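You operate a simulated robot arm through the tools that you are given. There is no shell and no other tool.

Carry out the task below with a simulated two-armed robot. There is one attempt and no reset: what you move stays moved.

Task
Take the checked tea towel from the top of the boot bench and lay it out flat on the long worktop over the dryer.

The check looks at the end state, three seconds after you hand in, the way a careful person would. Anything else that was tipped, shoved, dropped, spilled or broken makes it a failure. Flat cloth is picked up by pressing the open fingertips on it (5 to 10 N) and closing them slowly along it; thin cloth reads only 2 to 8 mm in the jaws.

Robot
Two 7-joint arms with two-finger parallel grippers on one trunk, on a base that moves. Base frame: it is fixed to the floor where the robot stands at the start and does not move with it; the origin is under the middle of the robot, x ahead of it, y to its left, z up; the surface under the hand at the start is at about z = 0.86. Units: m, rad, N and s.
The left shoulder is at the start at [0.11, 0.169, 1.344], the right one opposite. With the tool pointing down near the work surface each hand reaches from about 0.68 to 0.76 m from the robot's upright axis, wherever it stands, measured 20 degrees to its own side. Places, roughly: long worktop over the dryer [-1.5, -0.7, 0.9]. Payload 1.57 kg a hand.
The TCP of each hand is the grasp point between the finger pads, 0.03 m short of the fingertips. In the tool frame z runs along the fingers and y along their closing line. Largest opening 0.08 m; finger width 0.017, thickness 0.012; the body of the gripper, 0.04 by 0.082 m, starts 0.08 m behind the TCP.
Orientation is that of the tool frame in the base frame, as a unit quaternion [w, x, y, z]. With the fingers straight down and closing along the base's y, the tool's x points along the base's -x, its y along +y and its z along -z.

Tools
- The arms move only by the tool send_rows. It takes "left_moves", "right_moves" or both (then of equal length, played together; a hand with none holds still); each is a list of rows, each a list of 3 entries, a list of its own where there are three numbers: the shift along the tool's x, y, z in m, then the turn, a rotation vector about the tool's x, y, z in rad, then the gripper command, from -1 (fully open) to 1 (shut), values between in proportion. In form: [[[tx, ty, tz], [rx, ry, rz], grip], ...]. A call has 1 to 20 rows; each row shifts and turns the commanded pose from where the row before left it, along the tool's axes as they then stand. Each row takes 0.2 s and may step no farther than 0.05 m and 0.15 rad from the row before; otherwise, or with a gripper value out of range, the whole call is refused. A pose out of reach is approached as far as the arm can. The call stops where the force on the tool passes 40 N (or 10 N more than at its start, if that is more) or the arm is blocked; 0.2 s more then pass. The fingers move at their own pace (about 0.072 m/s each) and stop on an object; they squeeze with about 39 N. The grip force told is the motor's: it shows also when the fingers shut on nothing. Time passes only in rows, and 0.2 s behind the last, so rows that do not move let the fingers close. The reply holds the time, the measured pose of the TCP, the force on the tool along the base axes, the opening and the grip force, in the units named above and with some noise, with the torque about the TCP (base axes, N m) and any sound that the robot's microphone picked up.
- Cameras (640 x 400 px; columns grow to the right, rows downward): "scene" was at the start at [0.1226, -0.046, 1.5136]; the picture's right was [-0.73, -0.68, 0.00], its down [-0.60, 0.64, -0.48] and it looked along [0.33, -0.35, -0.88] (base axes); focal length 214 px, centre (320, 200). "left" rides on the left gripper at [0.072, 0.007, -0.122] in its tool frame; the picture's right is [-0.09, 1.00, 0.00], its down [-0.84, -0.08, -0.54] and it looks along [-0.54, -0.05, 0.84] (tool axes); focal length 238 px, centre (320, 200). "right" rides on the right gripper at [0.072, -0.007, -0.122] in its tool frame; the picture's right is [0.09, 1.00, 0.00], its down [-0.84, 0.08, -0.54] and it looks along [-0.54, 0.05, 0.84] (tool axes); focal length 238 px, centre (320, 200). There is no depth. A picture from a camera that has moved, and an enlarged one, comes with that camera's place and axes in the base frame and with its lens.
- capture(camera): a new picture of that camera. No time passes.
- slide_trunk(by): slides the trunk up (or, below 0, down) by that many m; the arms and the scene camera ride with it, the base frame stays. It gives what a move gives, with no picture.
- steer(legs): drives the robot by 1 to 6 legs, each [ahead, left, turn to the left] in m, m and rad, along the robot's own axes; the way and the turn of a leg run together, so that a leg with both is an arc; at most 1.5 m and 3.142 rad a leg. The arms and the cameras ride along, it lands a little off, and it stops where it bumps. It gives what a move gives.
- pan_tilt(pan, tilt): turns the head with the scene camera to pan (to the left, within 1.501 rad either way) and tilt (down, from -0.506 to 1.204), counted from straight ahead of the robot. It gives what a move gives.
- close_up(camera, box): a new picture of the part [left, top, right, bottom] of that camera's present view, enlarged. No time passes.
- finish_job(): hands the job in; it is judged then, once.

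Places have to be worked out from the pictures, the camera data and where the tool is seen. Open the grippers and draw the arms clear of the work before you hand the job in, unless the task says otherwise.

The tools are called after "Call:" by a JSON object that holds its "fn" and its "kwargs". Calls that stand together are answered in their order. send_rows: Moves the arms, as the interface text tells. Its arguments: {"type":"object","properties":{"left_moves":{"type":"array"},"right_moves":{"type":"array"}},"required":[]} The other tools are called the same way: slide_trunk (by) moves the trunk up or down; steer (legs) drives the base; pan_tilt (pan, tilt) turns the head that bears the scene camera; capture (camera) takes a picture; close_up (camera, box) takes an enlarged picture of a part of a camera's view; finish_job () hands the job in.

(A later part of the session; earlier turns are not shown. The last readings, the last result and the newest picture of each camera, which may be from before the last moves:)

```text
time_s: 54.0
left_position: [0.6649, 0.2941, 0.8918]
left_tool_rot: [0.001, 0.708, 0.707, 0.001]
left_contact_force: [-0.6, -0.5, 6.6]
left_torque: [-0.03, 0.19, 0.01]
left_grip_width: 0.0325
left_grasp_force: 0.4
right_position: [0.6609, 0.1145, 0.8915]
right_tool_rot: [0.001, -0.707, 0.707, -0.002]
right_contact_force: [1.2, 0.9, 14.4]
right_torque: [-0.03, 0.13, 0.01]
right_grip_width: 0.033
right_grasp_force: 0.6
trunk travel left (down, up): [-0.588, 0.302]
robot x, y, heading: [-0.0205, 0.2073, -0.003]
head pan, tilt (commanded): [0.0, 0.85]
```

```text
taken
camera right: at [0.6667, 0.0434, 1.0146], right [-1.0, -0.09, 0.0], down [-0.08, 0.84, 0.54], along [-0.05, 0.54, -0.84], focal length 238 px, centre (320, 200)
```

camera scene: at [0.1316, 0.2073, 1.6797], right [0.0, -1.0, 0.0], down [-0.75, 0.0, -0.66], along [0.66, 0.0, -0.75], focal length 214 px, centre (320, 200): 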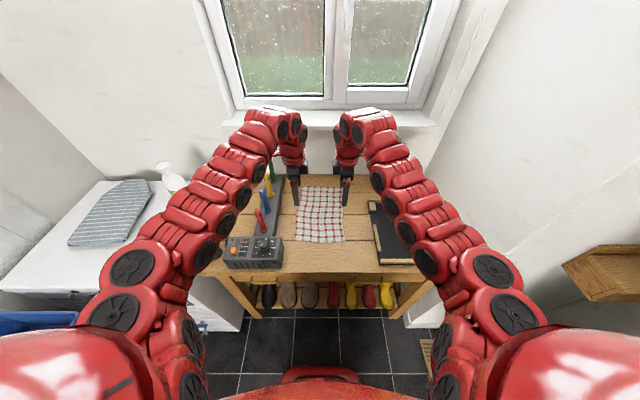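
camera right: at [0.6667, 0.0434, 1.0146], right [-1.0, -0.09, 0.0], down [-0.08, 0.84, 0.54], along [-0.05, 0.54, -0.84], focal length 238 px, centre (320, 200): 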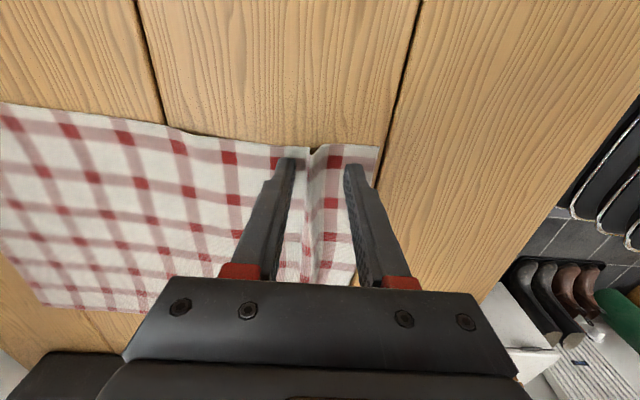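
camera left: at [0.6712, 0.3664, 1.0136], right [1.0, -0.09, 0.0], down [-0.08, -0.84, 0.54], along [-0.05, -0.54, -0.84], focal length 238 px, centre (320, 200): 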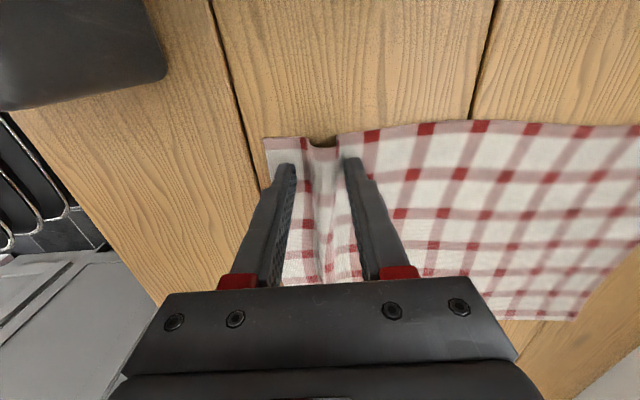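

A clean ridge is forming between the fingers on both sides; the right hand presses 14 N, so I ease it slightly and continue closing slowly to shut.

Call:
{"fn": "send_rows", "kwargs": {"left_moves": [[[0, 0, 0], [0, 0, 0], 0.3], [[0, 0, 0], [0, 0, 0], 0.4], [[0, 0, 0], [0, 0, 0], 0.5], [[0, 0, 0], [0, 0, 0], 0.6], [[0, 0, 0], [0, 0, 0], 0.7], [[0, 0, 0], [0, 0, 0], 0.8], [[0, 0, 0], [0, 0, 0], 0.9], [[0, 0, 0], [0, 0, 0], 1.0], [[0, 0, 0], [0, 0, 0], 1.0], [[0, 0, 0], [0, 0, 0], 1.0]], "right_moves": [[[0, 0, -0.0008], [0, 0, 0], 0.3], [[0, 0, 0], [0, 0, 0], 0.4], [[0, 0, 0], [0, 0, 0], 0.5], [[0, 0, 0], [0, 0, 0], 0.6], [[0, 0, 0], [0, 0, 0], 0.7], [[0, 0, 0], [0, 0, 0], 0.8], [[0, 0, 0], [0, 0, 0], 0.9], [[0, 0, 0], [0, 0, 0], 1.0], [[0, 0, 0], [0, 0, 0], 1.0], [[0, 0, 0], [0, 0, 0], 1.0]]}}

Call:
{"fn": "capture", "kwargs": {"camera": "left"}}

Call:
{"fn": "capture", "kwargs": {"camera": "right"}}

```text
time_s: 56.2
left_position: [0.6654, 0.2939, 0.8922]
left_tool_rot: [0.001, 0.706, 0.708, 0.001]
left_contact_force: [-1.1, -0.3, 15.0]
left_torque: [0.03, 0.22, -0.01]
left_grip_width: 0.0068
left_grasp_force: 26.8
right_position: [0.6609, 0.1151, 0.8904]
right_tool_rot: [0.0, -0.707, 0.707, 0.0]
right_contact_force: [-0.5, 1.0, 1.2]
right_torque: [0.01, -0.03, -0.03]
right_grip_width: 0.0058
right_grasp_force: 26.3
trunk travel left (down, up): [-0.588, 0.302]
robot x, y, heading: [-0.0205, 0.2061, 0.004]
head pan, tilt (commanded): [0.0, 0.85]
```

```text
taken
camera left: at [0.6715, 0.3662, 1.0136], right [1.0, -0.09, 0.0], down [-0.08, -0.84, 0.54], along [-0.05, -0.54, -0.84], focal length 238 px, centre (320, 200)
```

left: 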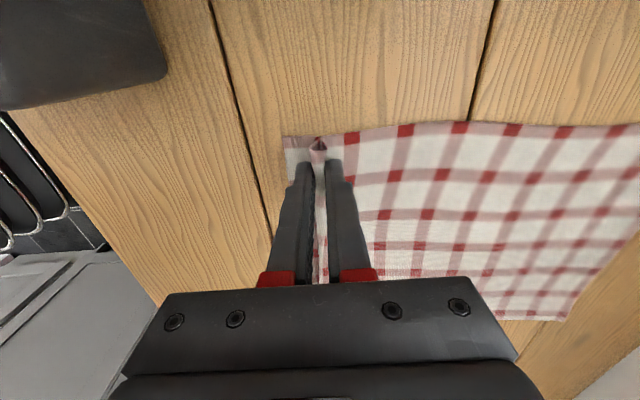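

```text
taken
camera right: at [0.6668, 0.0432, 1.0149], right [-1.0, -0.09, 0.0], down [-0.08, 0.84, 0.54], along [-0.05, 0.54, -0.84], focal length 238 px, centre (320, 200)
```

right: 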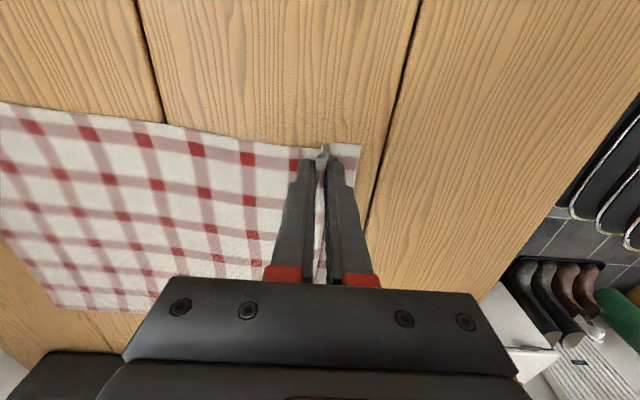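

Both hands have the cloth (6.8 mm and 5.8 mm in the jaws, ~26 N). I lift 6 cm with the trunk first and check that both corners come along.

Call:
{"fn": "slide_trunk", "kwargs": {"by": 0.06}}

Call:
{"fn": "capture", "kwargs": {"camera": "left"}}

Call:
{"fn": "capture", "kwargs": {"camera": "right"}}

```text
time_s: 57.2
left_position: [0.6661, 0.2945, 0.9504]
left_tool_rot: [0.0, 0.707, 0.707, 0.0]
left_contact_force: [-0.2, 0.6, -1.1]
left_torque: [-0.04, -0.04, 0.0]
left_grip_width: 0.0062
left_grasp_force: 26.2
right_position: [0.6614, 0.1147, 0.9512]
right_tool_rot: [0.0, -0.706, 0.708, 0.0]
right_contact_force: [0.3, 1.5, 0.4]
right_torque: [0.01, -0.01, 0.02]
right_grip_width: 0.006
right_grasp_force: 25.7
trunk travel left (down, up): [-0.648, 0.242]
robot x, y, heading: [-0.0194, 0.204, 0.001]
head pan, tilt (commanded): [0.0, 0.85]
```

```text
taken
camera left: at [0.673, 0.3663, 1.072], right [1.0, -0.09, 0.0], down [-0.08, -0.84, 0.54], along [-0.05, -0.54, -0.84], focal length 238 px, centre (320, 200)
```

left: 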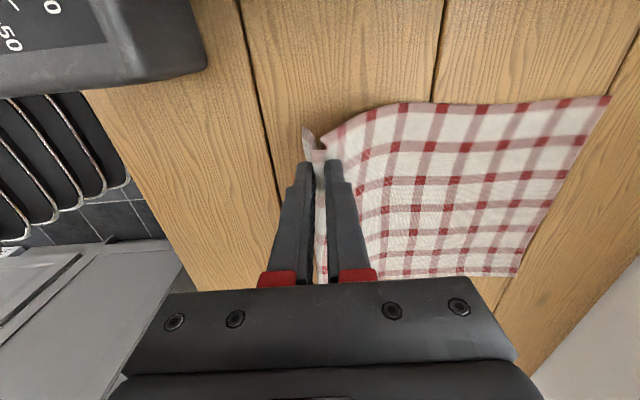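

```text
taken
camera right: at [0.6683, 0.0433, 1.0737], right [-1.0, -0.09, 0.0], down [-0.08, 0.84, 0.54], along [-0.05, 0.54, -0.84], focal length 238 px, centre (320, 200)
```

right: 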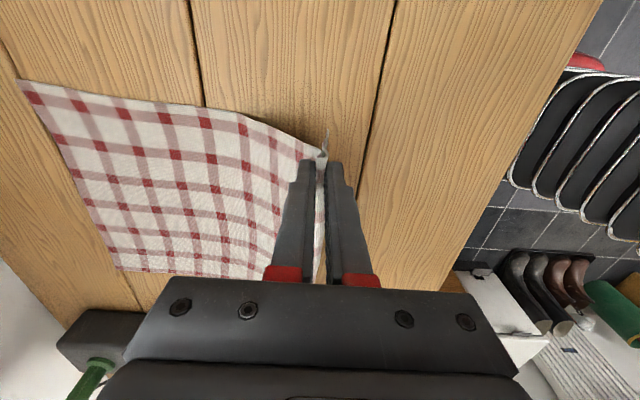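

Both near corners are lifted with the towel in place. I lift on by 0.23 m so nearly all of it hangs free.

Call:
{"fn": "slide_trunk", "kwargs": {"by": 0.23}}

Call:
{"fn": "capture", "kwargs": {"camera": "left"}}

Call:
{"fn": "capture", "kwargs": {"camera": "scene"}}

```text
time_s: 59.6
left_position: [0.6669, 0.2946, 1.1803]
left_tool_rot: [0.001, 0.707, 0.707, 0.0]
left_contact_force: [-1.0, 0.0, -0.5]
left_torque: [-0.04, 0.01, 0.01]
left_grip_width: 0.0063
left_grasp_force: 25.9
right_position: [0.6621, 0.1143, 1.1808]
right_tool_rot: [-0.001, -0.706, 0.708, -0.001]
right_contact_force: [0.8, 0.0, -1.0]
right_torque: [0.02, 0.02, 0.0]
right_grip_width: 0.0056
right_grasp_force: 26.0
trunk travel left (down, up): [-0.878, 0.012]
robot x, y, heading: [-0.0205, 0.2046, 0.005]
head pan, tilt (commanded): [0.0, 0.85]
```

```text
taken
camera left: at [0.6732, 0.3664, 1.302], right [1.0, -0.09, 0.0], down [-0.08, -0.84, 0.54], along [-0.05, -0.54, -0.84], focal length 238 px, centre (320, 200)
```

left: 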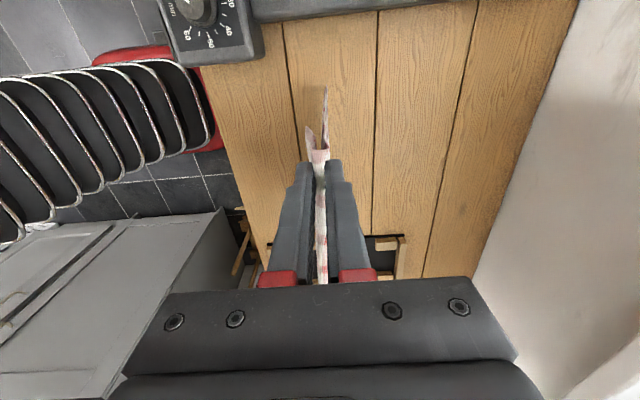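

```text
taken
camera scene: at [0.1333, 0.2074, 1.7494], right [0.0, -1.0, 0.0], down [-0.75, 0.0, -0.66], along [0.66, 0.0, -0.75], focal length 214 px, centre (320, 200)
```

scene: 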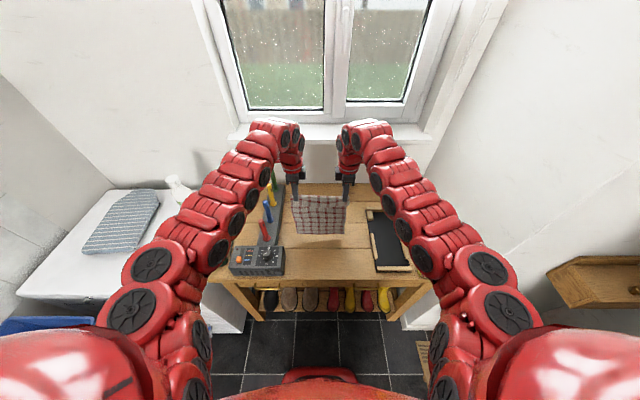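

The towel hangs as a flat sheet between the hands. I zoom in to see its lower edge and clearance.

Call:
{"fn": "close_up", "kwargs": {"camera": "scene", "box": [230, 110, 420, 290]}}

```text
2.22 times, centred on (325, 200) of scene
camera zoom: at [0.1333, 0.2074, 1.7494], right [0.0, -1.0, 0.0], down [-0.75, 0.0, -0.66], along [0.66, 0.0, -0.75], focal length 477 px, centre (309, 200)
```

zoom: 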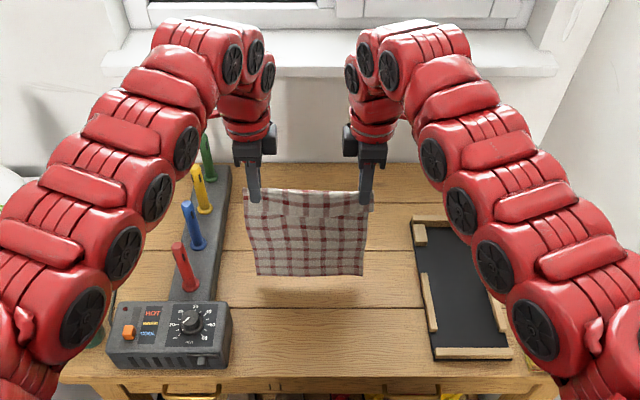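

It hangs evenly, the lower edge at about z≈0.9, clear of the bench. I raise both arms 8 cm more for clearance before driving.

Call:
{"fn": "send_rows", "kwargs": {"left_moves": [[[0, 0, -0.02], [0, 0, 0], 1], [[0, 0, -0.02], [0, 0, 0], 1], [[0, 0, -0.02], [0, 0, 0], 1], [[0, 0, -0.02], [0, 0, 0], 1]], "right_moves": [[[0, 0, -0.02], [0, 0, 0], 1], [[0, 0, -0.02], [0, 0, 0], 1], [[0, 0, -0.02], [0, 0, 0], 1], [[0, 0, -0.02], [0, 0, 0], 1]]}}

Call:
{"fn": "steer", "kwargs": {"legs": [[-0.35, 0, 0]]}}

```text
time_s: 60.6
left_position: [0.6649, 0.2937, 1.2601]
left_tool_rot: [0.0, 0.707, 0.707, 0.001]
left_contact_force: [0.2, 0.3, -0.6]
left_torque: [0.01, -0.01, 0.01]
left_grip_width: 0.0063
left_grasp_force: 25.7
right_position: [0.6606, 0.1155, 1.2624]
right_tool_rot: [-0.001, -0.707, 0.708, 0.0]
right_contact_force: [-0.7, -0.1, 0.7]
right_torque: [-0.01, 0.0, 0.01]
right_grip_width: 0.0056
right_grasp_force: 25.9
trunk travel left (down, up): [-0.878, 0.012]
robot x, y, heading: [-0.0204, 0.2072, -0.002]
head pan, tilt (commanded): [0.0, 0.85]
```

```text
time_s: 62.9
left_position: [0.3167, 0.2934, 1.2588]
left_tool_rot: [0.0, 0.707, 0.707, 0.0]
left_contact_force: [-0.2, -0.1, 0.2]
left_torque: [-0.03, -0.02, 0.02]
left_grip_width: 0.0064
left_grasp_force: 26.2
right_position: [0.3126, 0.1149, 1.2606]
right_tool_rot: [-0.001, -0.706, 0.708, 0.0]
right_contact_force: [0.0, 0.4, -0.5]
right_torque: [0.01, -0.01, 0.02]
right_grip_width: 0.0058
right_grasp_force: 25.8
trunk travel left (down, up): [-0.878, 0.012]
robot x, y, heading: [-0.3752, 0.2061, -0.002]
head pan, tilt (commanded): [0.0, 0.85]
```

Clear of the bench with the cloth secure. I shift right to y≈0.02 and make the first half of the left turn along the path I scouted.

Call:
{"fn": "steer", "kwargs": {"legs": [[0, -0.18, 0], [0, 0, 1.57]]}}

Call:
{"fn": "pan_tilt", "kwargs": {"pan": 1.3, "tilt": 0.6}}

Call:
{"fn": "capture", "kwargs": {"camera": "scene"}}

```text
time_s: 68.2
left_position: [-0.4614, 0.7177, 1.2605]
left_tool_rot: [0.0, 0.0, 1.0, 0.0]
left_contact_force: [2.5, -0.3, -0.1]
left_torque: [-0.04, -0.01, -0.02]
left_grip_width: 0.0025
left_grasp_force: 23.8
right_position: [-0.2816, 0.7121, 1.261]
right_tool_rot: [0.0, 1.0, -0.001, 0.0]
right_contact_force: [-1.6, -0.8, 0.8]
right_torque: [-0.01, 0.03, -0.05]
right_grip_width: 0.0026
right_grasp_force: 23.5
trunk travel left (down, up): [-0.878, 0.012]
robot x, y, heading: [-0.3759, 0.0295, 1.569]
head pan, tilt (commanded): [0.0, 0.85]
```

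```text
time_s: 69.7
left_position: [-0.4624, 0.7158, 1.2606]
left_tool_rot: [-0.001, 0.001, 1.0, 0.0]
left_contact_force: [1.3, -0.4, -0.2]
left_torque: [0.02, -0.03, -0.03]
left_grip_width: 0.0023
left_grasp_force: 24.2
right_position: [-0.2819, 0.7126, 1.2603]
right_tool_rot: [0.0, 1.0, -0.002, 0.001]
right_contact_force: [-0.1, 0.0, 1.0]
right_torque: [0.01, 0.03, -0.02]
right_grip_width: 0.0022
right_grasp_force: 23.9
trunk travel left (down, up): [-0.878, 0.012]
robot x, y, heading: [-0.3716, 0.0315, 1.567]
head pan, tilt (commanded): [1.3, 0.6]
```

```text
taken
camera scene: at [-0.4612, 0.1327, 1.7704], right [0.27, 0.96, 0.0], down [0.54, -0.15, -0.82], along [-0.79, 0.22, -0.57], focal length 214 px, centre (320, 200)
```

scene: 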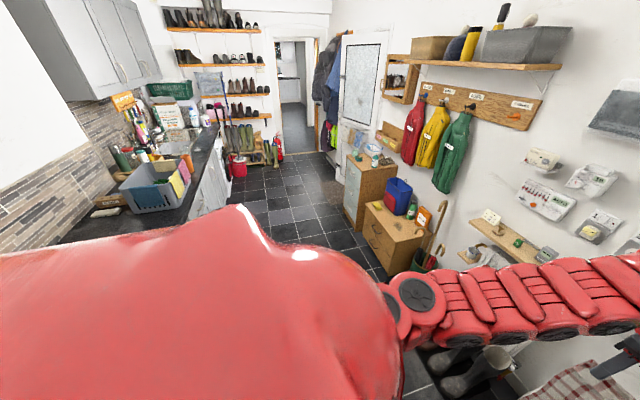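

The jaws now read 2.4 mm on both sides, less than before, so I check whether the towel has slipped.

Call:
{"fn": "capture", "kwargs": {"camera": "left"}}

Call:
{"fn": "capture", "kwargs": {"camera": "right"}}

Call:
{"fn": "pan_tilt", "kwargs": {"pan": 0.0, "tilt": 0.7}}

Call:
{"fn": "capture", "kwargs": {"camera": "scene"}}

```text
taken
camera left: at [-0.5334, 0.7237, 1.3821], right [0.09, 1.0, 0.0], down [0.84, -0.08, 0.54], along [0.54, -0.05, -0.84], focal length 238 px, centre (320, 200)
```

left: 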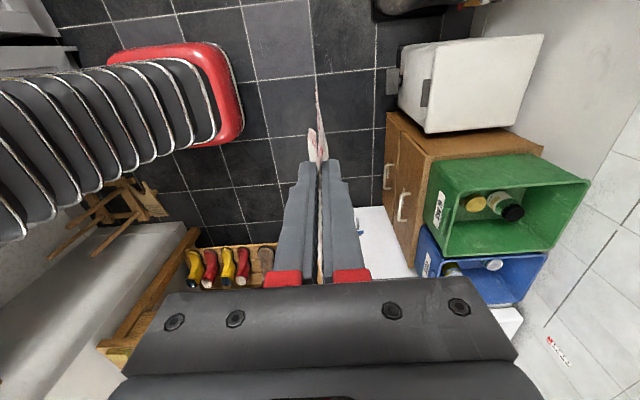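

```text
taken
camera right: at [-0.2108, 0.7183, 1.3837], right [0.09, -1.0, 0.0], down [-0.84, -0.07, 0.54], along [-0.54, -0.05, -0.84], focal length 238 px, centre (320, 200)
```

right: 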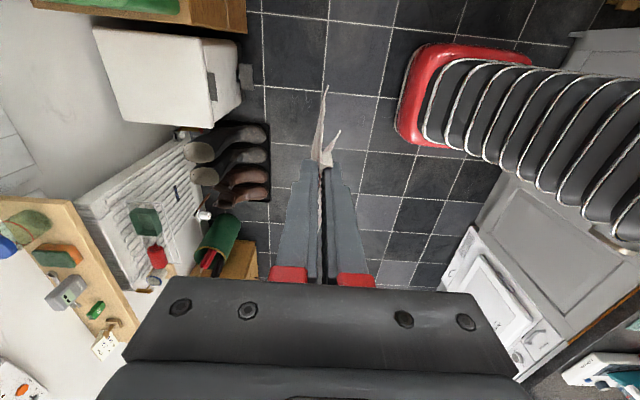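

```text
time_s: 71.2
left_position: [-0.4605, 0.7165, 1.2591]
left_tool_rot: [0.0, 0.001, 1.0, 0.0]
left_contact_force: [0.8, -0.3, 0.3]
left_torque: [-0.01, -0.02, -0.04]
left_grip_width: 0.0025
left_grasp_force: 24.3
right_position: [-0.2815, 0.712, 1.2608]
right_tool_rot: [-0.001, 1.0, -0.002, 0.001]
right_contact_force: [-1.0, -0.5, 0.4]
right_torque: [-0.01, 0.02, -0.02]
right_grip_width: 0.0026
right_grasp_force: 23.6
trunk travel left (down, up): [-0.878, 0.012]
robot x, y, heading: [-0.3751, 0.024, 1.567]
head pan, tilt (commanded): [0.0, 0.7]
```

```text
taken
camera scene: at [-0.376, 0.1938, 1.7618], right [1.0, 0.0, 0.0], down [0.0, -0.64, -0.76], along [0.0, 0.76, -0.64], focal length 214 px, centre (320, 200)
```

scene: 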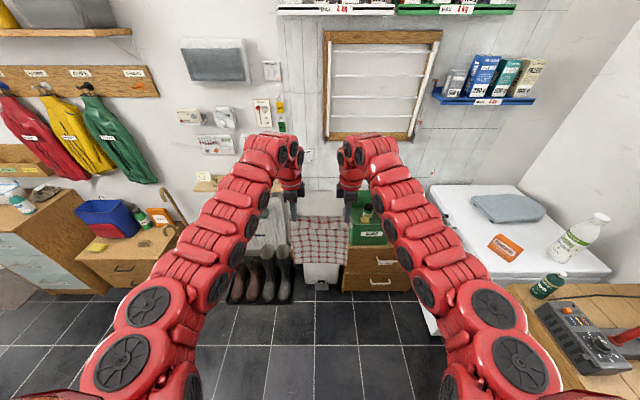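

Call:
{"fn": "close_up", "kwargs": {"camera": "scene", "box": [250, 160, 390, 290]}}

Call:
{"fn": "close_up", "kwargs": {"camera": "left", "box": [260, 80, 380, 300]}}

Call:
{"fn": "close_up", "kwargs": {"camera": "right", "box": [260, 80, 380, 300]}}

```text
3.08 times, centred on (320, 225) of scene
camera zoom: at [-0.376, 0.1938, 1.7618], right [1.0, 0.0, 0.0], down [0.0, -0.64, -0.76], along [0.0, 0.76, -0.64], focal length 660 px, centre (320, 123)
```

zoom: 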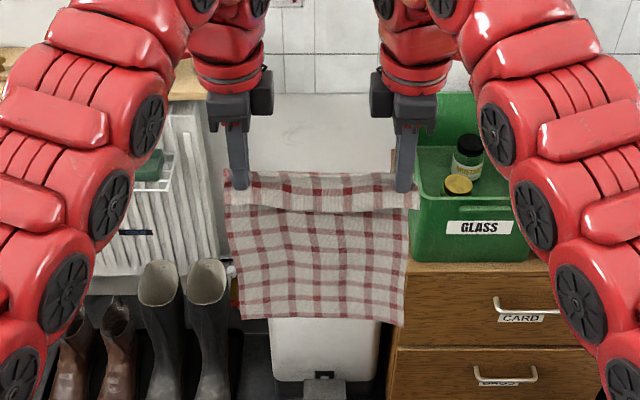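

```text
1.82 times, centred on (320, 190) of left
camera zoom: at [-0.5334, 0.7236, 1.382], right [0.09, 1.0, 0.0], down [0.84, -0.08, 0.54], along [0.54, -0.05, -0.84], focal length 433 px, centre (320, 218)
```

zoom: 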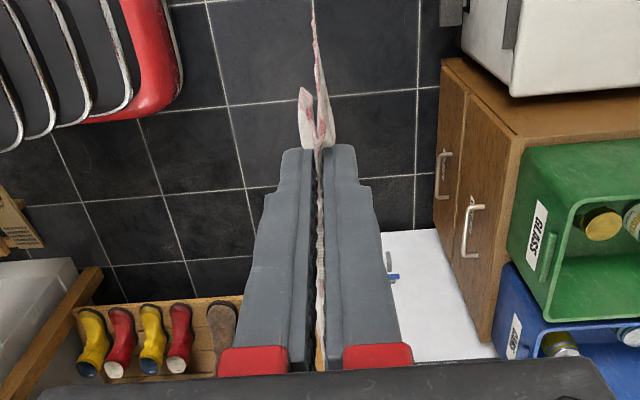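

```text
1.82 times, centred on (320, 190) of right
camera zoom: at [-0.2109, 0.7183, 1.3838], right [0.09, -1.0, 0.0], down [-0.84, -0.07, 0.54], along [-0.54, -0.05, -0.84], focal length 433 px, centre (320, 218)
```

zoom: 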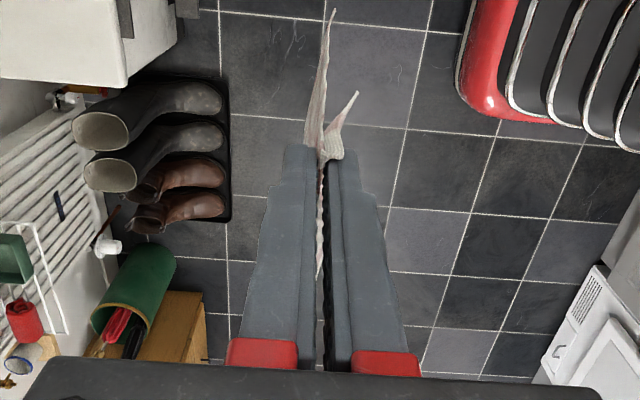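

The towel is still firmly pinched (just compressed), hanging flat with its lower edge at z≈0.965. I turn the rest of the way to face -x.

Call:
{"fn": "steer", "kwargs": {"legs": [[0, 0, 1.57]]}}

Call:
{"fn": "pan_tilt", "kwargs": {"pan": 0.7, "tilt": 0.55}}

Call:
{"fn": "capture", "kwargs": {"camera": "scene"}}

Call:
{"fn": "pan_tilt", "kwargs": {"pan": -0.1, "tilt": 0.6}}

Call:
{"fn": "capture", "kwargs": {"camera": "scene"}}

```text
time_s: 75.4
left_position: [-1.065, -0.0575, 1.2604]
left_tool_rot: [0.0, -0.705, 0.709, 0.001]
left_contact_force: [0.5, 1.2, 0.5]
left_torque: [0.02, -0.01, -0.05]
left_grip_width: 0.0025
left_grasp_force: 23.9
right_position: [-1.0584, 0.123, 1.2603]
right_tool_rot: [0.001, 0.71, 0.704, 0.0]
right_contact_force: [0.0, -0.4, 0.4]
right_torque: [-0.03, 0.04, -0.01]
right_grip_width: 0.0025
right_grasp_force: 23.2
trunk travel left (down, up): [-0.878, 0.012]
robot x, y, heading: [-0.3716, 0.0245, 3.135]
head pan, tilt (commanded): [0.0, 0.7]
```

```text
time_s: 76.4
left_position: [-1.0656, -0.0562, 1.2602]
left_tool_rot: [0.0, -0.705, 0.709, 0.0]
left_contact_force: [1.0, 1.0, -0.4]
left_torque: [0.0, -0.01, -0.01]
left_grip_width: 0.0024
left_grasp_force: 24.2
right_position: [-1.0584, 0.123, 1.2608]
right_tool_rot: [0.001, 0.71, 0.704, -0.001]
right_contact_force: [0.5, -0.3, -0.5]
right_torque: [0.0, 0.0, 0.01]
right_grip_width: 0.0025
right_grasp_force: 24.1
trunk travel left (down, up): [-0.878, 0.012]
robot x, y, heading: [-0.3748, 0.0225, 3.135]
head pan, tilt (commanded): [0.7, 0.55]
```

```text
taken
camera scene: at [-0.5258, -0.0281, 1.7749], right [-0.64, 0.77, 0.0], down [0.4, 0.33, -0.85], along [-0.66, -0.54, -0.52], focal length 214 px, centre (320, 200)
```

scene: 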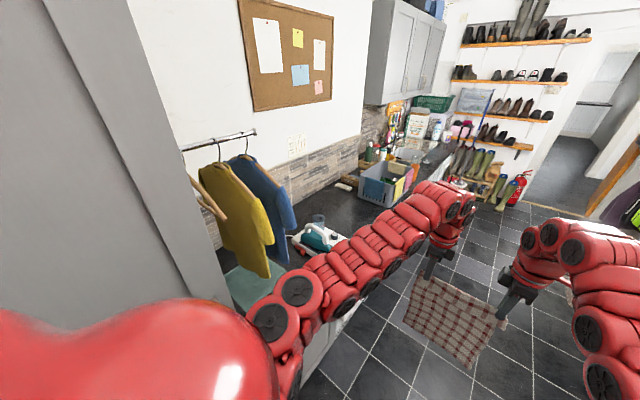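

```text
time_s: 77.6
left_position: [-1.0636, -0.0556, 1.2592]
left_tool_rot: [0.0, -0.704, 0.71, 0.0]
left_contact_force: [0.7, 1.4, -0.1]
left_torque: [-0.02, 0.0, -0.02]
left_grip_width: 0.0025
left_grasp_force: 23.3
right_position: [-1.0588, 0.1224, 1.2601]
right_tool_rot: [-0.001, 0.711, 0.704, 0.0]
right_contact_force: [-0.3, -0.6, 0.9]
right_torque: [0.0, -0.05, 0.0]
right_grip_width: 0.0024
right_grasp_force: 24.1
trunk travel left (down, up): [-0.878, 0.012]
robot x, y, heading: [-0.373, 0.0245, 3.136]
head pan, tilt (commanded): [-0.099, 0.6]
```

```text
taken
camera scene: at [-0.5445, 0.0383, 1.7704], right [0.11, 0.99, 0.0], down [0.56, -0.06, -0.82], along [-0.82, 0.09, -0.57], focal length 214 px, centre (320, 200)
```

scene: 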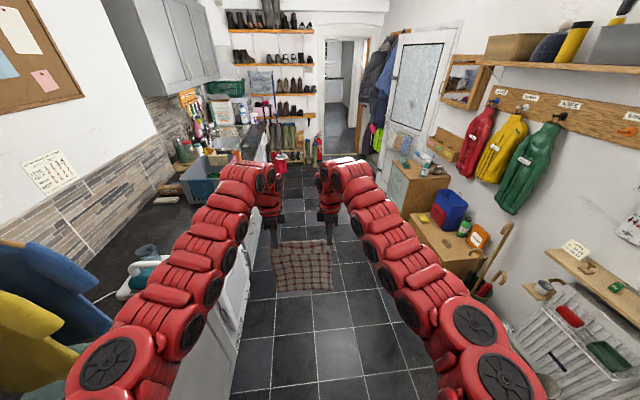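

The corridor ahead is free (furniture fronts at y≥1.05 on the right, counter front at y≈-0.41 on the left), and the towel hangs well. I drive forward and slightly to the right, to about (-1.62, 0.38), still facing -x.

Call:
{"fn": "steer", "kwargs": {"legs": [[0.6, -0.36, 0], [0.647, 0, 0]]}}

Call:
{"fn": "pan_tilt", "kwargs": {"pan": 1.3, "tilt": 0.65}}

Call:
{"fn": "capture", "kwargs": {"camera": "scene"}}

```text
time_s: 84.6
left_position: [-2.3049, 0.2978, 1.2592]
left_tool_rot: [0.0, 0.708, -0.706, 0.0]
left_contact_force: [0.6, 0.9, 0.7]
left_torque: [0.04, -0.02, -0.06]
left_grip_width: 0.0026
left_grasp_force: 23.3
right_position: [-2.3026, 0.4774, 1.2613]
right_tool_rot: [-0.001, 0.706, 0.708, 0.0]
right_contact_force: [-0.6, -0.7, -0.2]
right_torque: [-0.04, -0.03, -0.01]
right_grip_width: 0.0026
right_grasp_force: 23.7
trunk travel left (down, up): [-0.878, 0.012]
robot x, y, heading: [-1.6155, 0.3893, -3.14]
head pan, tilt (commanded): [-0.099, 0.6]
```

```text
time_s: 86.1
left_position: [-2.3065, 0.2974, 1.2589]
left_tool_rot: [0.0, 0.708, -0.706, 0.0]
left_contact_force: [0.4, 1.1, 0.0]
left_torque: [-0.01, 0.02, -0.03]
left_grip_width: 0.0022
left_grasp_force: 23.9
right_position: [-2.3022, 0.4756, 1.2611]
right_tool_rot: [-0.001, 0.706, 0.708, 0.001]
right_contact_force: [-0.5, -0.5, -0.2]
right_torque: [0.01, 0.0, -0.07]
right_grip_width: 0.0024
right_grasp_force: 23.7
trunk travel left (down, up): [-0.878, 0.012]
robot x, y, heading: [-1.6169, 0.3883, -3.144]
head pan, tilt (commanded): [1.3, 0.649]
```

```text
taken
camera scene: at [-1.7216, 0.3061, 1.7661], right [-0.96, 0.26, 0.0], down [0.16, 0.58, -0.8], along [-0.21, -0.77, -0.6], focal length 214 px, centre (320, 200)
```

scene: 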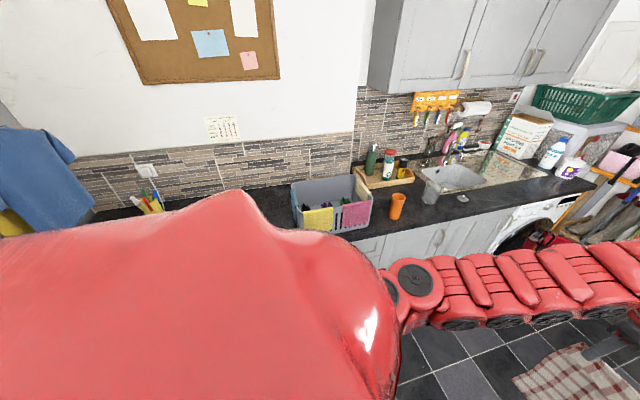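

The counter is to my left; the arc of the hands stays short of its front edge. I turn left 90° to face it.

Call:
{"fn": "steer", "kwargs": {"legs": [[0, 0, 1.573]]}}

Call:
{"fn": "pan_tilt", "kwargs": {"pan": 0.0, "tilt": 0.75}}

Call:
{"fn": "capture", "kwargs": {"camera": "scene"}}

Call:
{"fn": "capture", "kwargs": {"camera": "left"}}

Call:
{"fn": "capture", "kwargs": {"camera": "right"}}

```text
time_s: 90.3
left_position: [-1.5281, -0.3013, 1.2595]
left_tool_rot: [0.0, 1.0, 0.0, 0.0]
left_contact_force: [-1.6, -0.1, 0.2]
left_torque: [0.01, 0.03, -0.04]
left_grip_width: 0.0022
left_grasp_force: 23.9
right_position: [-1.7062, -0.2964, 1.261]
right_tool_rot: [-0.001, 0.002, 1.0, 0.0]
right_contact_force: [1.3, -0.4, 0.1]
right_torque: [0.0, 0.01, -0.07]
right_grip_width: 0.0023
right_grasp_force: 24.1
trunk travel left (down, up): [-0.878, 0.012]
robot x, y, heading: [-1.616, 0.3888, -1.566]
head pan, tilt (commanded): [1.3, 0.649]
```

```text
time_s: 91.8
left_position: [-1.5269, -0.3011, 1.2585]
left_tool_rot: [-0.001, 1.0, 0.0, 0.0]
left_contact_force: [-0.9, 0.0, 0.8]
left_torque: [-0.01, -0.02, -0.03]
left_grip_width: 0.0025
left_grasp_force: 23.5
right_position: [-1.7062, -0.2975, 1.2606]
right_tool_rot: [-0.002, 0.001, 1.0, 0.0]
right_contact_force: [1.1, 0.5, 0.5]
right_torque: [-0.01, -0.02, -0.03]
right_grip_width: 0.0024
right_grasp_force: 24.0
trunk travel left (down, up): [-0.878, 0.012]
robot x, y, heading: [-1.6175, 0.3889, -1.567]
head pan, tilt (commanded): [0.0, 0.75]
```

```text
taken
camera scene: at [-1.618, 0.2268, 1.7575], right [-1.0, 0.0, 0.0], down [0.0, 0.68, -0.73], along [0.0, -0.73, -0.68], focal length 214 px, centre (320, 200)
```

scene: 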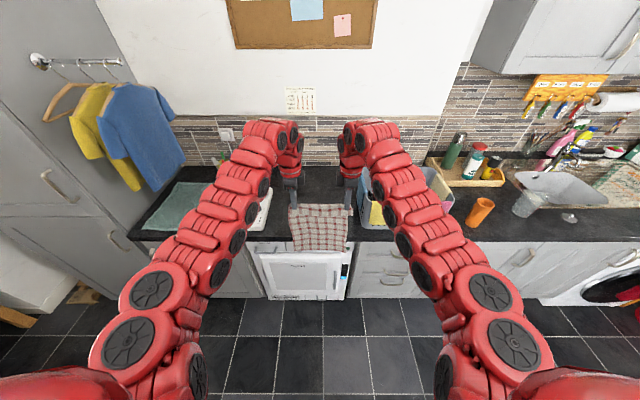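

```text
taken
camera left: at [-1.4554, -0.3075, 1.3818], right [-0.09, -1.0, 0.0], down [-0.84, 0.08, 0.54], along [-0.54, 0.05, -0.84], focal length 238 px, centre (320, 200)
```

left: 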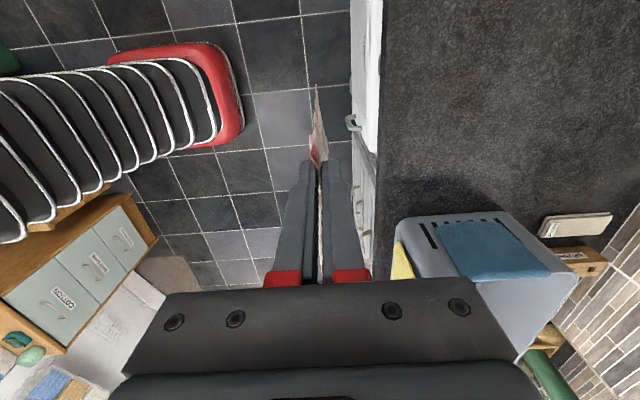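

```text
taken
camera right: at [-1.7782, -0.3036, 1.3837], right [-0.09, 1.0, 0.0], down [0.84, 0.08, 0.54], along [0.54, 0.05, -0.84], focal length 238 px, centre (320, 200)
```

right: 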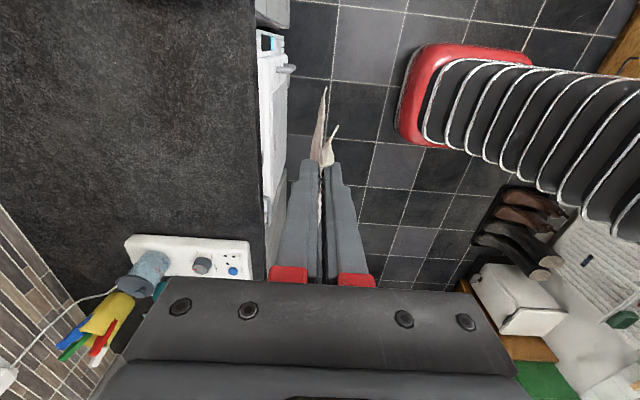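

The dryer is right ahead under the counter, and the free stretch runs from the iron station (x≥-1.34) to the basket (x≤-1.85), so my centre x≈-1.617 is good; counter front y≈-0.414. To reach deep enough without the base touching the dryer I tilt the fingers forward ~0.4 rad while extending the arms, and see how far they get.

Call:
{"fn": "send_rows", "kwargs": {"left_moves": [[[0, 0.035, 0], [-0.1, 0, 0], 1], [[0, 0.0348, 0.0035], [-0.1, 0, 0], 1], [[0, 0.0343, 0.007], [-0.1, 0, 0], 1], [[0, 0.0334, 0.0103], [-0.1, 0, 0], 1]], "right_moves": [[[0, -0.035, 0], [0.1, 0, 0], 1], [[0, -0.0348, 0.0035], [0.1, 0, 0], 1], [[0, -0.0343, 0.007], [0.1, 0, 0], 1], [[0, -0.0334, 0.0103], [0.1, 0, 0], 1]]}}

```text
time_s: 92.8
left_position: [-1.5262, -0.4248, 1.2576]
left_tool_rot: [0.181, 0.983, -0.001, -0.001]
left_contact_force: [-0.4, -0.1, -0.3]
left_torque: [0.02, 0.07, -0.01]
left_grip_width: 0.0023
left_grasp_force: 23.5
left hand out of reach, approached as far as the arm can: row 4
right_position: [-1.706, -0.4245, 1.2611]
right_tool_rot: [-0.001, 0.001, 0.983, -0.182]
right_contact_force: [1.2, -0.3, -0.6]
right_torque: [0.05, -0.06, -0.04]
right_grip_width: 0.0025
right_grasp_force: 24.1
right hand out of reach, approached as far as the arm can: row 4
trunk travel left (down, up): [-0.878, 0.012]
robot x, y, heading: [-1.6152, 0.3915, -1.564]
head pan, tilt (commanded): [0.0, 0.75]
```

Reached 0.815 m ahead at 0.364 rad tilt. I try a little more tilt and extension.

Call:
{"fn": "send_rows", "kwargs": {"left_moves": [[[0, 0, 0], [-0.07, 0, 0], 1], [[0, 0.018, 0.0085], [-0.07, 0, 0], 1], [[0, 0.0175, 0.0095], [0, 0, 0], 1]], "right_moves": [[[0, 0, 0], [0.07, 0, 0], 1], [[0, -0.018, 0.0085], [0.07, 0, 0], 1], [[0, -0.0175, 0.0095], [0, 0, 0], 1]]}}

```text
time_s: 93.6
left_position: [-1.5274, -0.4626, 1.2648]
left_tool_rot: [0.267, 0.964, 0.001, 0.001]
left_contact_force: [-1.1, -0.2, 0.0]
left_torque: [0.02, -0.01, 0.02]
left_grip_width: 0.0025
left_grasp_force: 23.2
left hand out of reach, approached as far as the arm can: row 1, 3
right_position: [-1.7075, -0.4645, 1.2629]
right_tool_rot: [-0.001, 0.001, 0.964, -0.267]
right_contact_force: [1.4, -0.7, 0.1]
right_torque: [0.07, -0.02, 0.02]
right_grip_width: 0.0023
right_grasp_force: 23.5
trunk travel left (down, up): [-0.878, 0.012]
robot x, y, heading: [-1.6176, 0.3937, -1.568]
head pan, tilt (commanded): [0.0, 0.75]
```

The hands now reach 0.855 m ahead with 0.54 rad tilt. So that the arms alone can do most of the lowering, I raise the hands relative to the shoulders by 0.13 m (the trunk will come down to compensate).

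Call:
{"fn": "send_rows", "kwargs": {"left_moves": [[[0, 0.00956, -0.01595], [0, 0, 0], 1], [[0, 0.00956, -0.01595], [0, 0, 0], 1], [[0, 0.00956, -0.01595], [0, 0, 0], 1], [[0, 0.00956, -0.01595], [0, 0, 0], 1], [[0, 0.00956, -0.01595], [0, 0, 0], 1], [[0, 0.00956, -0.01595], [0, 0, 0], 1], [[0, 0.00956, -0.01595], [0, 0, 0], 1]], "right_moves": [[[0, -0.00956, -0.01595], [0, 0, 0], 1], [[0, -0.00956, -0.01595], [0, 0, 0], 1], [[0, -0.00956, -0.01595], [0, 0, 0], 1], [[0, -0.00956, -0.01595], [0, 0, 0], 1], [[0, -0.00956, -0.01595], [0, 0, 0], 1], [[0, -0.00956, -0.01595], [0, 0, 0], 1], [[0, -0.00956, -0.01595], [0, 0, 0], 1]]}}

```text
time_s: 95.2
left_position: [-1.5292, -0.4501, 1.356]
left_tool_rot: [0.267, 0.964, -0.001, 0.0]
left_contact_force: [-0.1, -0.4, 0.2]
left_torque: [0.08, -0.04, 0.01]
left_grip_width: 0.0024
left_grasp_force: 24.3
left hand out of reach, approached as far as the arm can: row 3, 4, 6, 7
right_position: [-1.6991, -0.4456, 1.3655]
right_tool_rot: [0.0, 0.001, 0.964, -0.266]
right_contact_force: [0.0, -0.3, -0.2]
right_torque: [0.02, 0.04, -0.02]
right_grip_width: 0.0022
right_grasp_force: 23.9
right hand out of reach, approached as far as the arm can: row 3, 5, 6, 7
trunk travel left (down, up): [-0.878, 0.012]
robot x, y, heading: [-1.6164, 0.3911, -1.57]
head pan, tilt (commanded): [0.0, 0.75]
```

Good: hands at z≈1.36, ~0.84 m ahead. I level the right hand with the left and drive forward 0.34 m so that the towel hangs over y≈-0.81.

Call:
{"fn": "send_rows", "kwargs": {"left_moves": [[[0, 0, 0], [0, 0, 0], 1]], "right_moves": [[[0, 0.002, 0.0094], [0, 0, 0], 1]]}}

Call:
{"fn": "steer", "kwargs": {"legs": [[0.2, 0, 0], [0.14, 0, 0]]}}

Call:
{"fn": "capture", "kwargs": {"camera": "scene"}}

Call:
{"fn": "capture", "kwargs": {"camera": "left"}}

Call:
{"fn": "capture", "kwargs": {"camera": "right"}}

```text
time_s: 95.6
left_position: [-1.5288, -0.4513, 1.356]
left_tool_rot: [0.265, 0.964, 0.0, 0.0]
left_contact_force: [0.7, 0.2, 0.4]
left_torque: [0.02, -0.01, -0.01]
left_grip_width: 0.0024
left_grasp_force: 24.0
right_position: [-1.6991, -0.4498, 1.3568]
right_tool_rot: [0.0, 0.0, 0.964, -0.267]
right_contact_force: [0.2, 0.2, 0.1]
right_torque: [0.01, 0.04, 0.0]
right_grip_width: 0.0024
right_grasp_force: 23.9
trunk travel left (down, up): [-0.878, 0.012]
robot x, y, heading: [-1.6195, 0.3882, -1.569]
head pan, tilt (commanded): [0.0, 0.75]
```

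```text
time_s: 98.1
left_position: [-1.5274, -0.7888, 1.3581]
left_tool_rot: [0.267, 0.964, 0.001, 0.001]
left_contact_force: [-0.1, 0.5, -0.3]
left_torque: [0.04, 0.02, -0.01]
left_grip_width: 0.0023
left_grasp_force: 24.1
right_position: [-1.6958, -0.7888, 1.3576]
right_tool_rot: [-0.001, -0.001, 0.964, -0.267]
right_contact_force: [-0.1, -0.5, -0.1]
right_torque: [0.01, 0.01, -0.02]
right_grip_width: 0.0023
right_grasp_force: 23.9
trunk travel left (down, up): [-0.878, 0.012]
robot x, y, heading: [-1.6175, 0.0448, -1.572]
head pan, tilt (commanded): [0.0, 0.75]
```

```text
taken
camera scene: at [-1.6166, -0.1114, 1.7577], right [-1.0, 0.0, 0.0], down [0.0, 0.68, -0.73], along [0.0, -0.73, -0.68], focal length 214 px, centre (320, 200)
```

scene: 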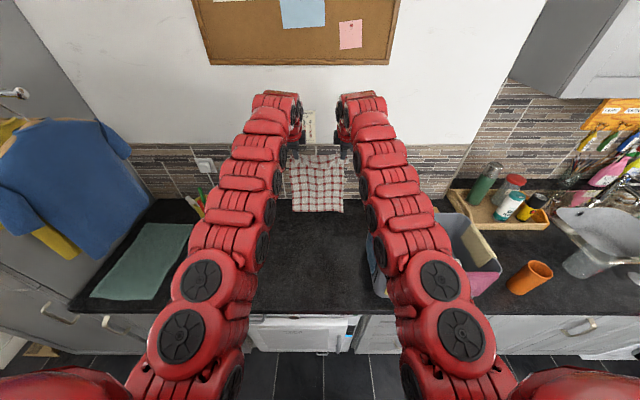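

```text
taken
camera left: at [-1.4542, -0.7314, 1.4661], right [-0.09, -0.85, 0.51], down [-0.84, 0.34, 0.42], along [-0.54, -0.39, -0.75], focal length 238 px, centre (320, 200)
```

left: 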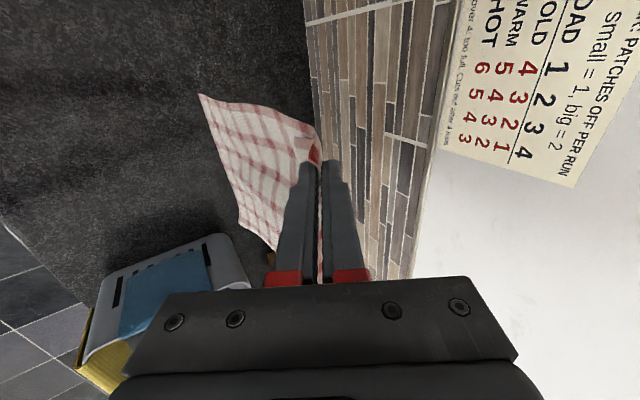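

```text
taken
camera right: at [-1.7679, -0.7313, 1.4671], right [-0.09, 0.85, -0.51], down [0.84, 0.35, 0.42], along [0.54, -0.39, -0.75], focal length 238 px, centre (320, 200)
```

right: 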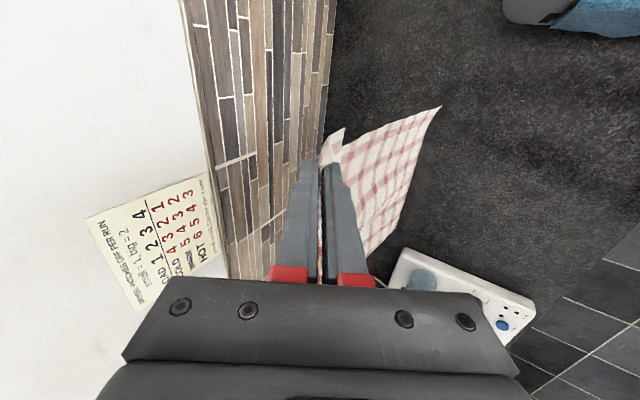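

The towel hangs cleanly over the free counter, lower edge well above it. I lower the trunk 0.13 m and respread the hands slightly (to 0.18 m), then look at how far the lower edge is from the surface.

Call:
{"fn": "slide_trunk", "kwargs": {"by": -0.13}}

Call:
{"fn": "send_rows", "kwargs": {"left_moves": [[[0.003, 0, 0], [0, 0, 0], 1], [[0.003, 0, 0], [0, 0, 0], 1]], "right_moves": [[[0.003, 0, 0], [0, 0, 0], 1], [[0.003, 0, 0], [0, 0, 0], 1]]}}

Call:
{"fn": "capture", "kwargs": {"camera": "left"}}

Call:
{"fn": "close_up", "kwargs": {"camera": "scene", "box": [220, 90, 420, 290]}}

```text
time_s: 99.7
left_position: [-1.5269, -0.7905, 1.227]
left_tool_rot: [0.267, 0.964, 0.001, 0.001]
left_contact_force: [-0.5, 0.5, -0.8]
left_torque: [0.01, 0.03, 0.02]
left_grip_width: 0.0023
left_grasp_force: 24.0
right_position: [-1.6972, -0.7904, 1.2265]
right_tool_rot: [-0.001, -0.001, 0.964, -0.268]
right_contact_force: [-0.3, -0.5, -1.0]
right_torque: [-0.02, -0.01, 0.01]
right_grip_width: 0.0025
right_grasp_force: 23.4
trunk travel left (down, up): [-0.748, 0.142]
robot x, y, heading: [-1.6125, 0.049, -1.572]
head pan, tilt (commanded): [0.0, 0.75]
```

```text
time_s: 100.3
left_position: [-1.5197, -0.7897, 1.2271]
left_tool_rot: [0.267, 0.964, 0.001, -0.001]
left_contact_force: [-2.5, 0.2, -0.3]
left_torque: [0.01, 0.05, -0.07]
left_grip_width: 0.0023
left_grasp_force: 23.8
right_position: [-1.7001, -0.7885, 1.2269]
right_tool_rot: [0.0, -0.001, 0.964, -0.266]
right_contact_force: [2.4, 0.6, -1.2]
right_torque: [0.01, -0.05, 0.0]
right_grip_width: 0.0023
right_grasp_force: 24.1
trunk travel left (down, up): [-0.748, 0.142]
robot x, y, heading: [-1.616, 0.0457, -1.57]
head pan, tilt (commanded): [0.0, 0.75]
```

```text
taken
camera left: at [-1.4483, -0.733, 1.3353], right [-0.09, -0.85, 0.51], down [-0.84, 0.34, 0.43], along [-0.54, -0.39, -0.75], focal length 238 px, centre (320, 200)
```

left: 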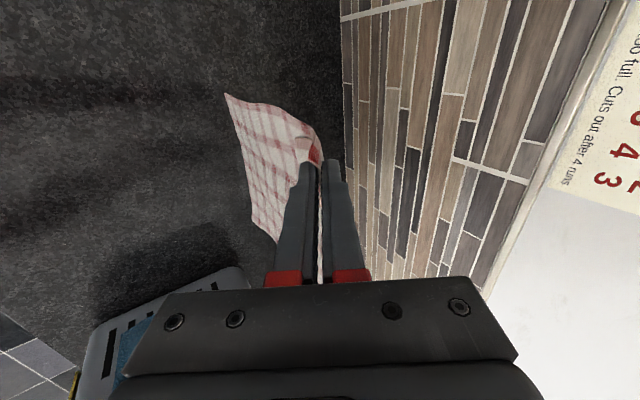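

```text
2.00 times, centred on (320, 190) of scene
camera zoom: at [-1.6163, -0.1133, 1.6275], right [-1.0, 0.0, 0.0], down [0.0, 0.68, -0.73], along [0.0, -0.73, -0.68], focal length 429 px, centre (320, 220)
```

zoom: 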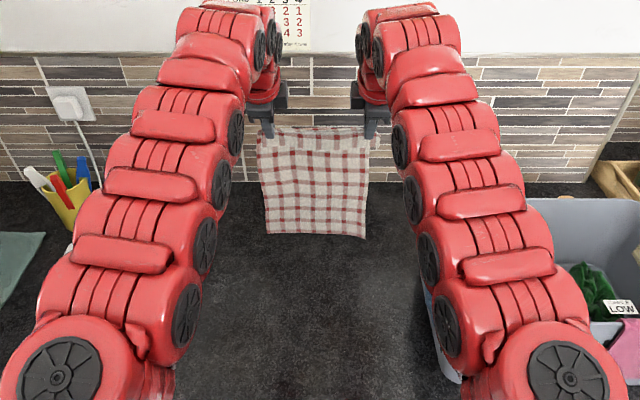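

The lower edge is about 3 cm above the counter at y≈-0.80. I ease the sideways tension by 1 mm per hand and go straight down 3 cm.

Call:
{"fn": "send_rows", "kwargs": {"left_moves": [[[-0.001, -0.00514, 0.00858], [0, 0, 0], 1], [[0, -0.00514, 0.00858], [0, 0, 0], 1], [[0, -0.00514, 0.00858], [0, 0, 0], 1]], "right_moves": [[[-0.001, 0.00514, 0.00858], [0, 0, 0], 1], [[0, 0.00514, 0.00858], [0, 0, 0], 1], [[0, 0.00514, 0.00858], [0, 0, 0], 1]]}}

Call:
{"fn": "close_up", "kwargs": {"camera": "scene", "box": [220, 90, 420, 290]}}

Call:
{"fn": "capture", "kwargs": {"camera": "right"}}

```text
time_s: 101.1
left_position: [-1.5212, -0.7899, 1.1968]
left_tool_rot: [0.267, 0.964, 0.002, 0.001]
left_contact_force: [-1.1, 1.4, 0.0]
left_torque: [0.0, 0.02, -0.04]
left_grip_width: 0.0026
left_grasp_force: 23.2
right_position: [-1.7011, -0.7907, 1.1959]
right_tool_rot: [0.0, 0.0, 0.964, -0.267]
right_contact_force: [1.3, -0.3, -1.1]
right_torque: [-0.01, -0.04, 0.04]
right_grip_width: 0.0022
right_grasp_force: 23.5
trunk travel left (down, up): [-0.748, 0.142]
robot x, y, heading: [-1.6156, 0.0488, -1.563]
head pan, tilt (commanded): [0.0, 0.75]
```

```text
2.00 times, centred on (320, 190) of scene
camera zoom: at [-1.6166, -0.1138, 1.6275], right [-1.0, 0.0, 0.0], down [0.0, 0.68, -0.73], along [0.0, -0.73, -0.68], focal length 429 px, centre (320, 220)
```

zoom: 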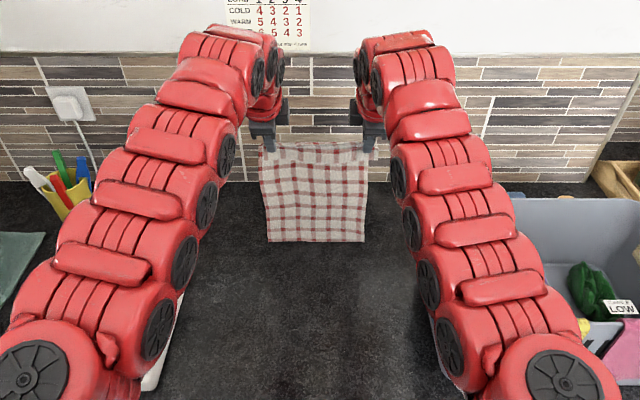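

```text
taken
camera right: at [-1.7731, -0.7331, 1.3058], right [-0.09, 0.85, -0.51], down [0.84, 0.35, 0.42], along [0.54, -0.39, -0.75], focal length 238 px, centre (320, 200)
```

right: 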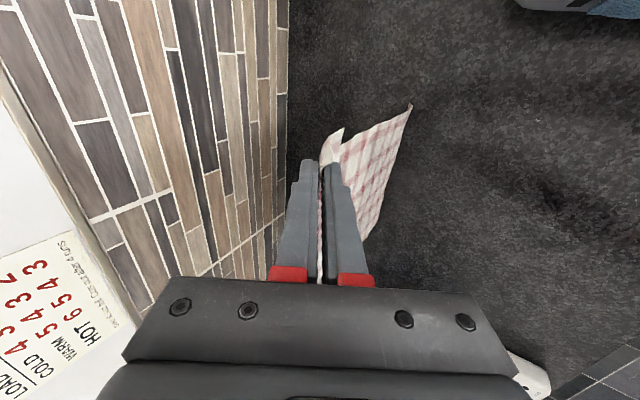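

The lower edge is at or about the surface. I begin the laying motion—back and down together while untilting—for the first 5 cm and then check.

Call:
{"fn": "send_rows", "kwargs": {"left_moves": [[[0, -0.01319, 0.00352], [0.0284, 0, 0], 1], [[0, -0.01308, 0.00389], [0.0284, 0, 0], 1], [[0, -0.01297, 0.00426], [0.0284, 0, 0], 1], [[0, -0.01284, 0.00463], [0.0284, 0, 0], 1], [[0, -0.0127, 0.00499], [0.0284, 0, 0], 1]], "right_moves": [[[0, 0.01319, 0.00352], [-0.0284, 0, 0], 1], [[0, 0.01308, 0.00389], [-0.0284, 0, 0], 1], [[0, 0.01297, 0.00426], [-0.0284, 0, 0], 1], [[0, 0.01284, 0.00463], [-0.0284, 0, 0], 1], [[0, 0.0127, 0.00499], [-0.0284, 0, 0], 1]]}}

Call:
{"fn": "close_up", "kwargs": {"camera": "scene", "box": [220, 90, 420, 290]}}

Call:
{"fn": "capture", "kwargs": {"camera": "right"}}

```text
time_s: 102.3
left_position: [-1.5224, -0.743, 1.1473]
left_tool_rot: [0.198, 0.98, 0.002, -0.001]
left_contact_force: [-1.9, -0.2, 0.2]
left_torque: [-0.02, 0.03, 0.0]
left_grip_width: 0.0024
left_grasp_force: 23.7
right_position: [-1.7004, -0.7421, 1.1487]
right_tool_rot: [-0.001, -0.001, 0.98, -0.198]
right_contact_force: [1.0, 0.2, -0.7]
right_torque: [-0.05, -0.03, 0.02]
right_grip_width: 0.0026
right_grasp_force: 23.9
trunk travel left (down, up): [-0.748, 0.142]
robot x, y, heading: [-1.614, 0.0505, -1.567]
head pan, tilt (commanded): [0.0, 0.75]
```

```text
2.00 times, centred on (320, 190) of scene
camera zoom: at [-1.6166, -0.1135, 1.6275], right [-1.0, 0.0, 0.0], down [0.0, 0.68, -0.73], along [0.0, -0.73, -0.68], focal length 429 px, centre (320, 220)
```

zoom: 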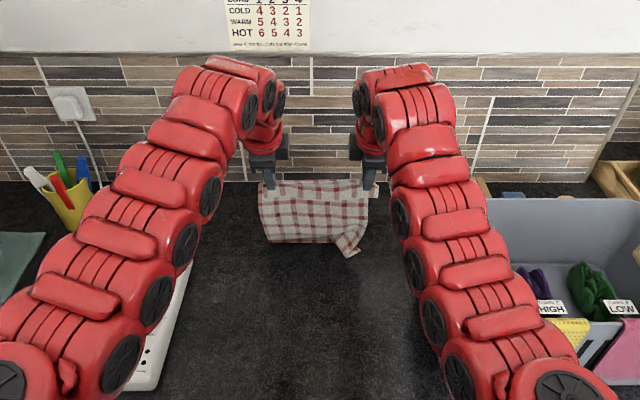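

```text
taken
camera right: at [-1.7727, -0.7012, 1.2643], right [-0.09, 0.92, -0.39], down [0.84, 0.28, 0.47], along [0.54, -0.28, -0.79], focal length 238 px, centre (320, 200)
```

right: 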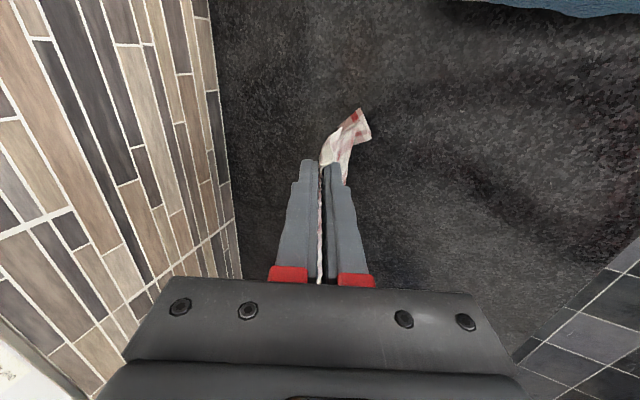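

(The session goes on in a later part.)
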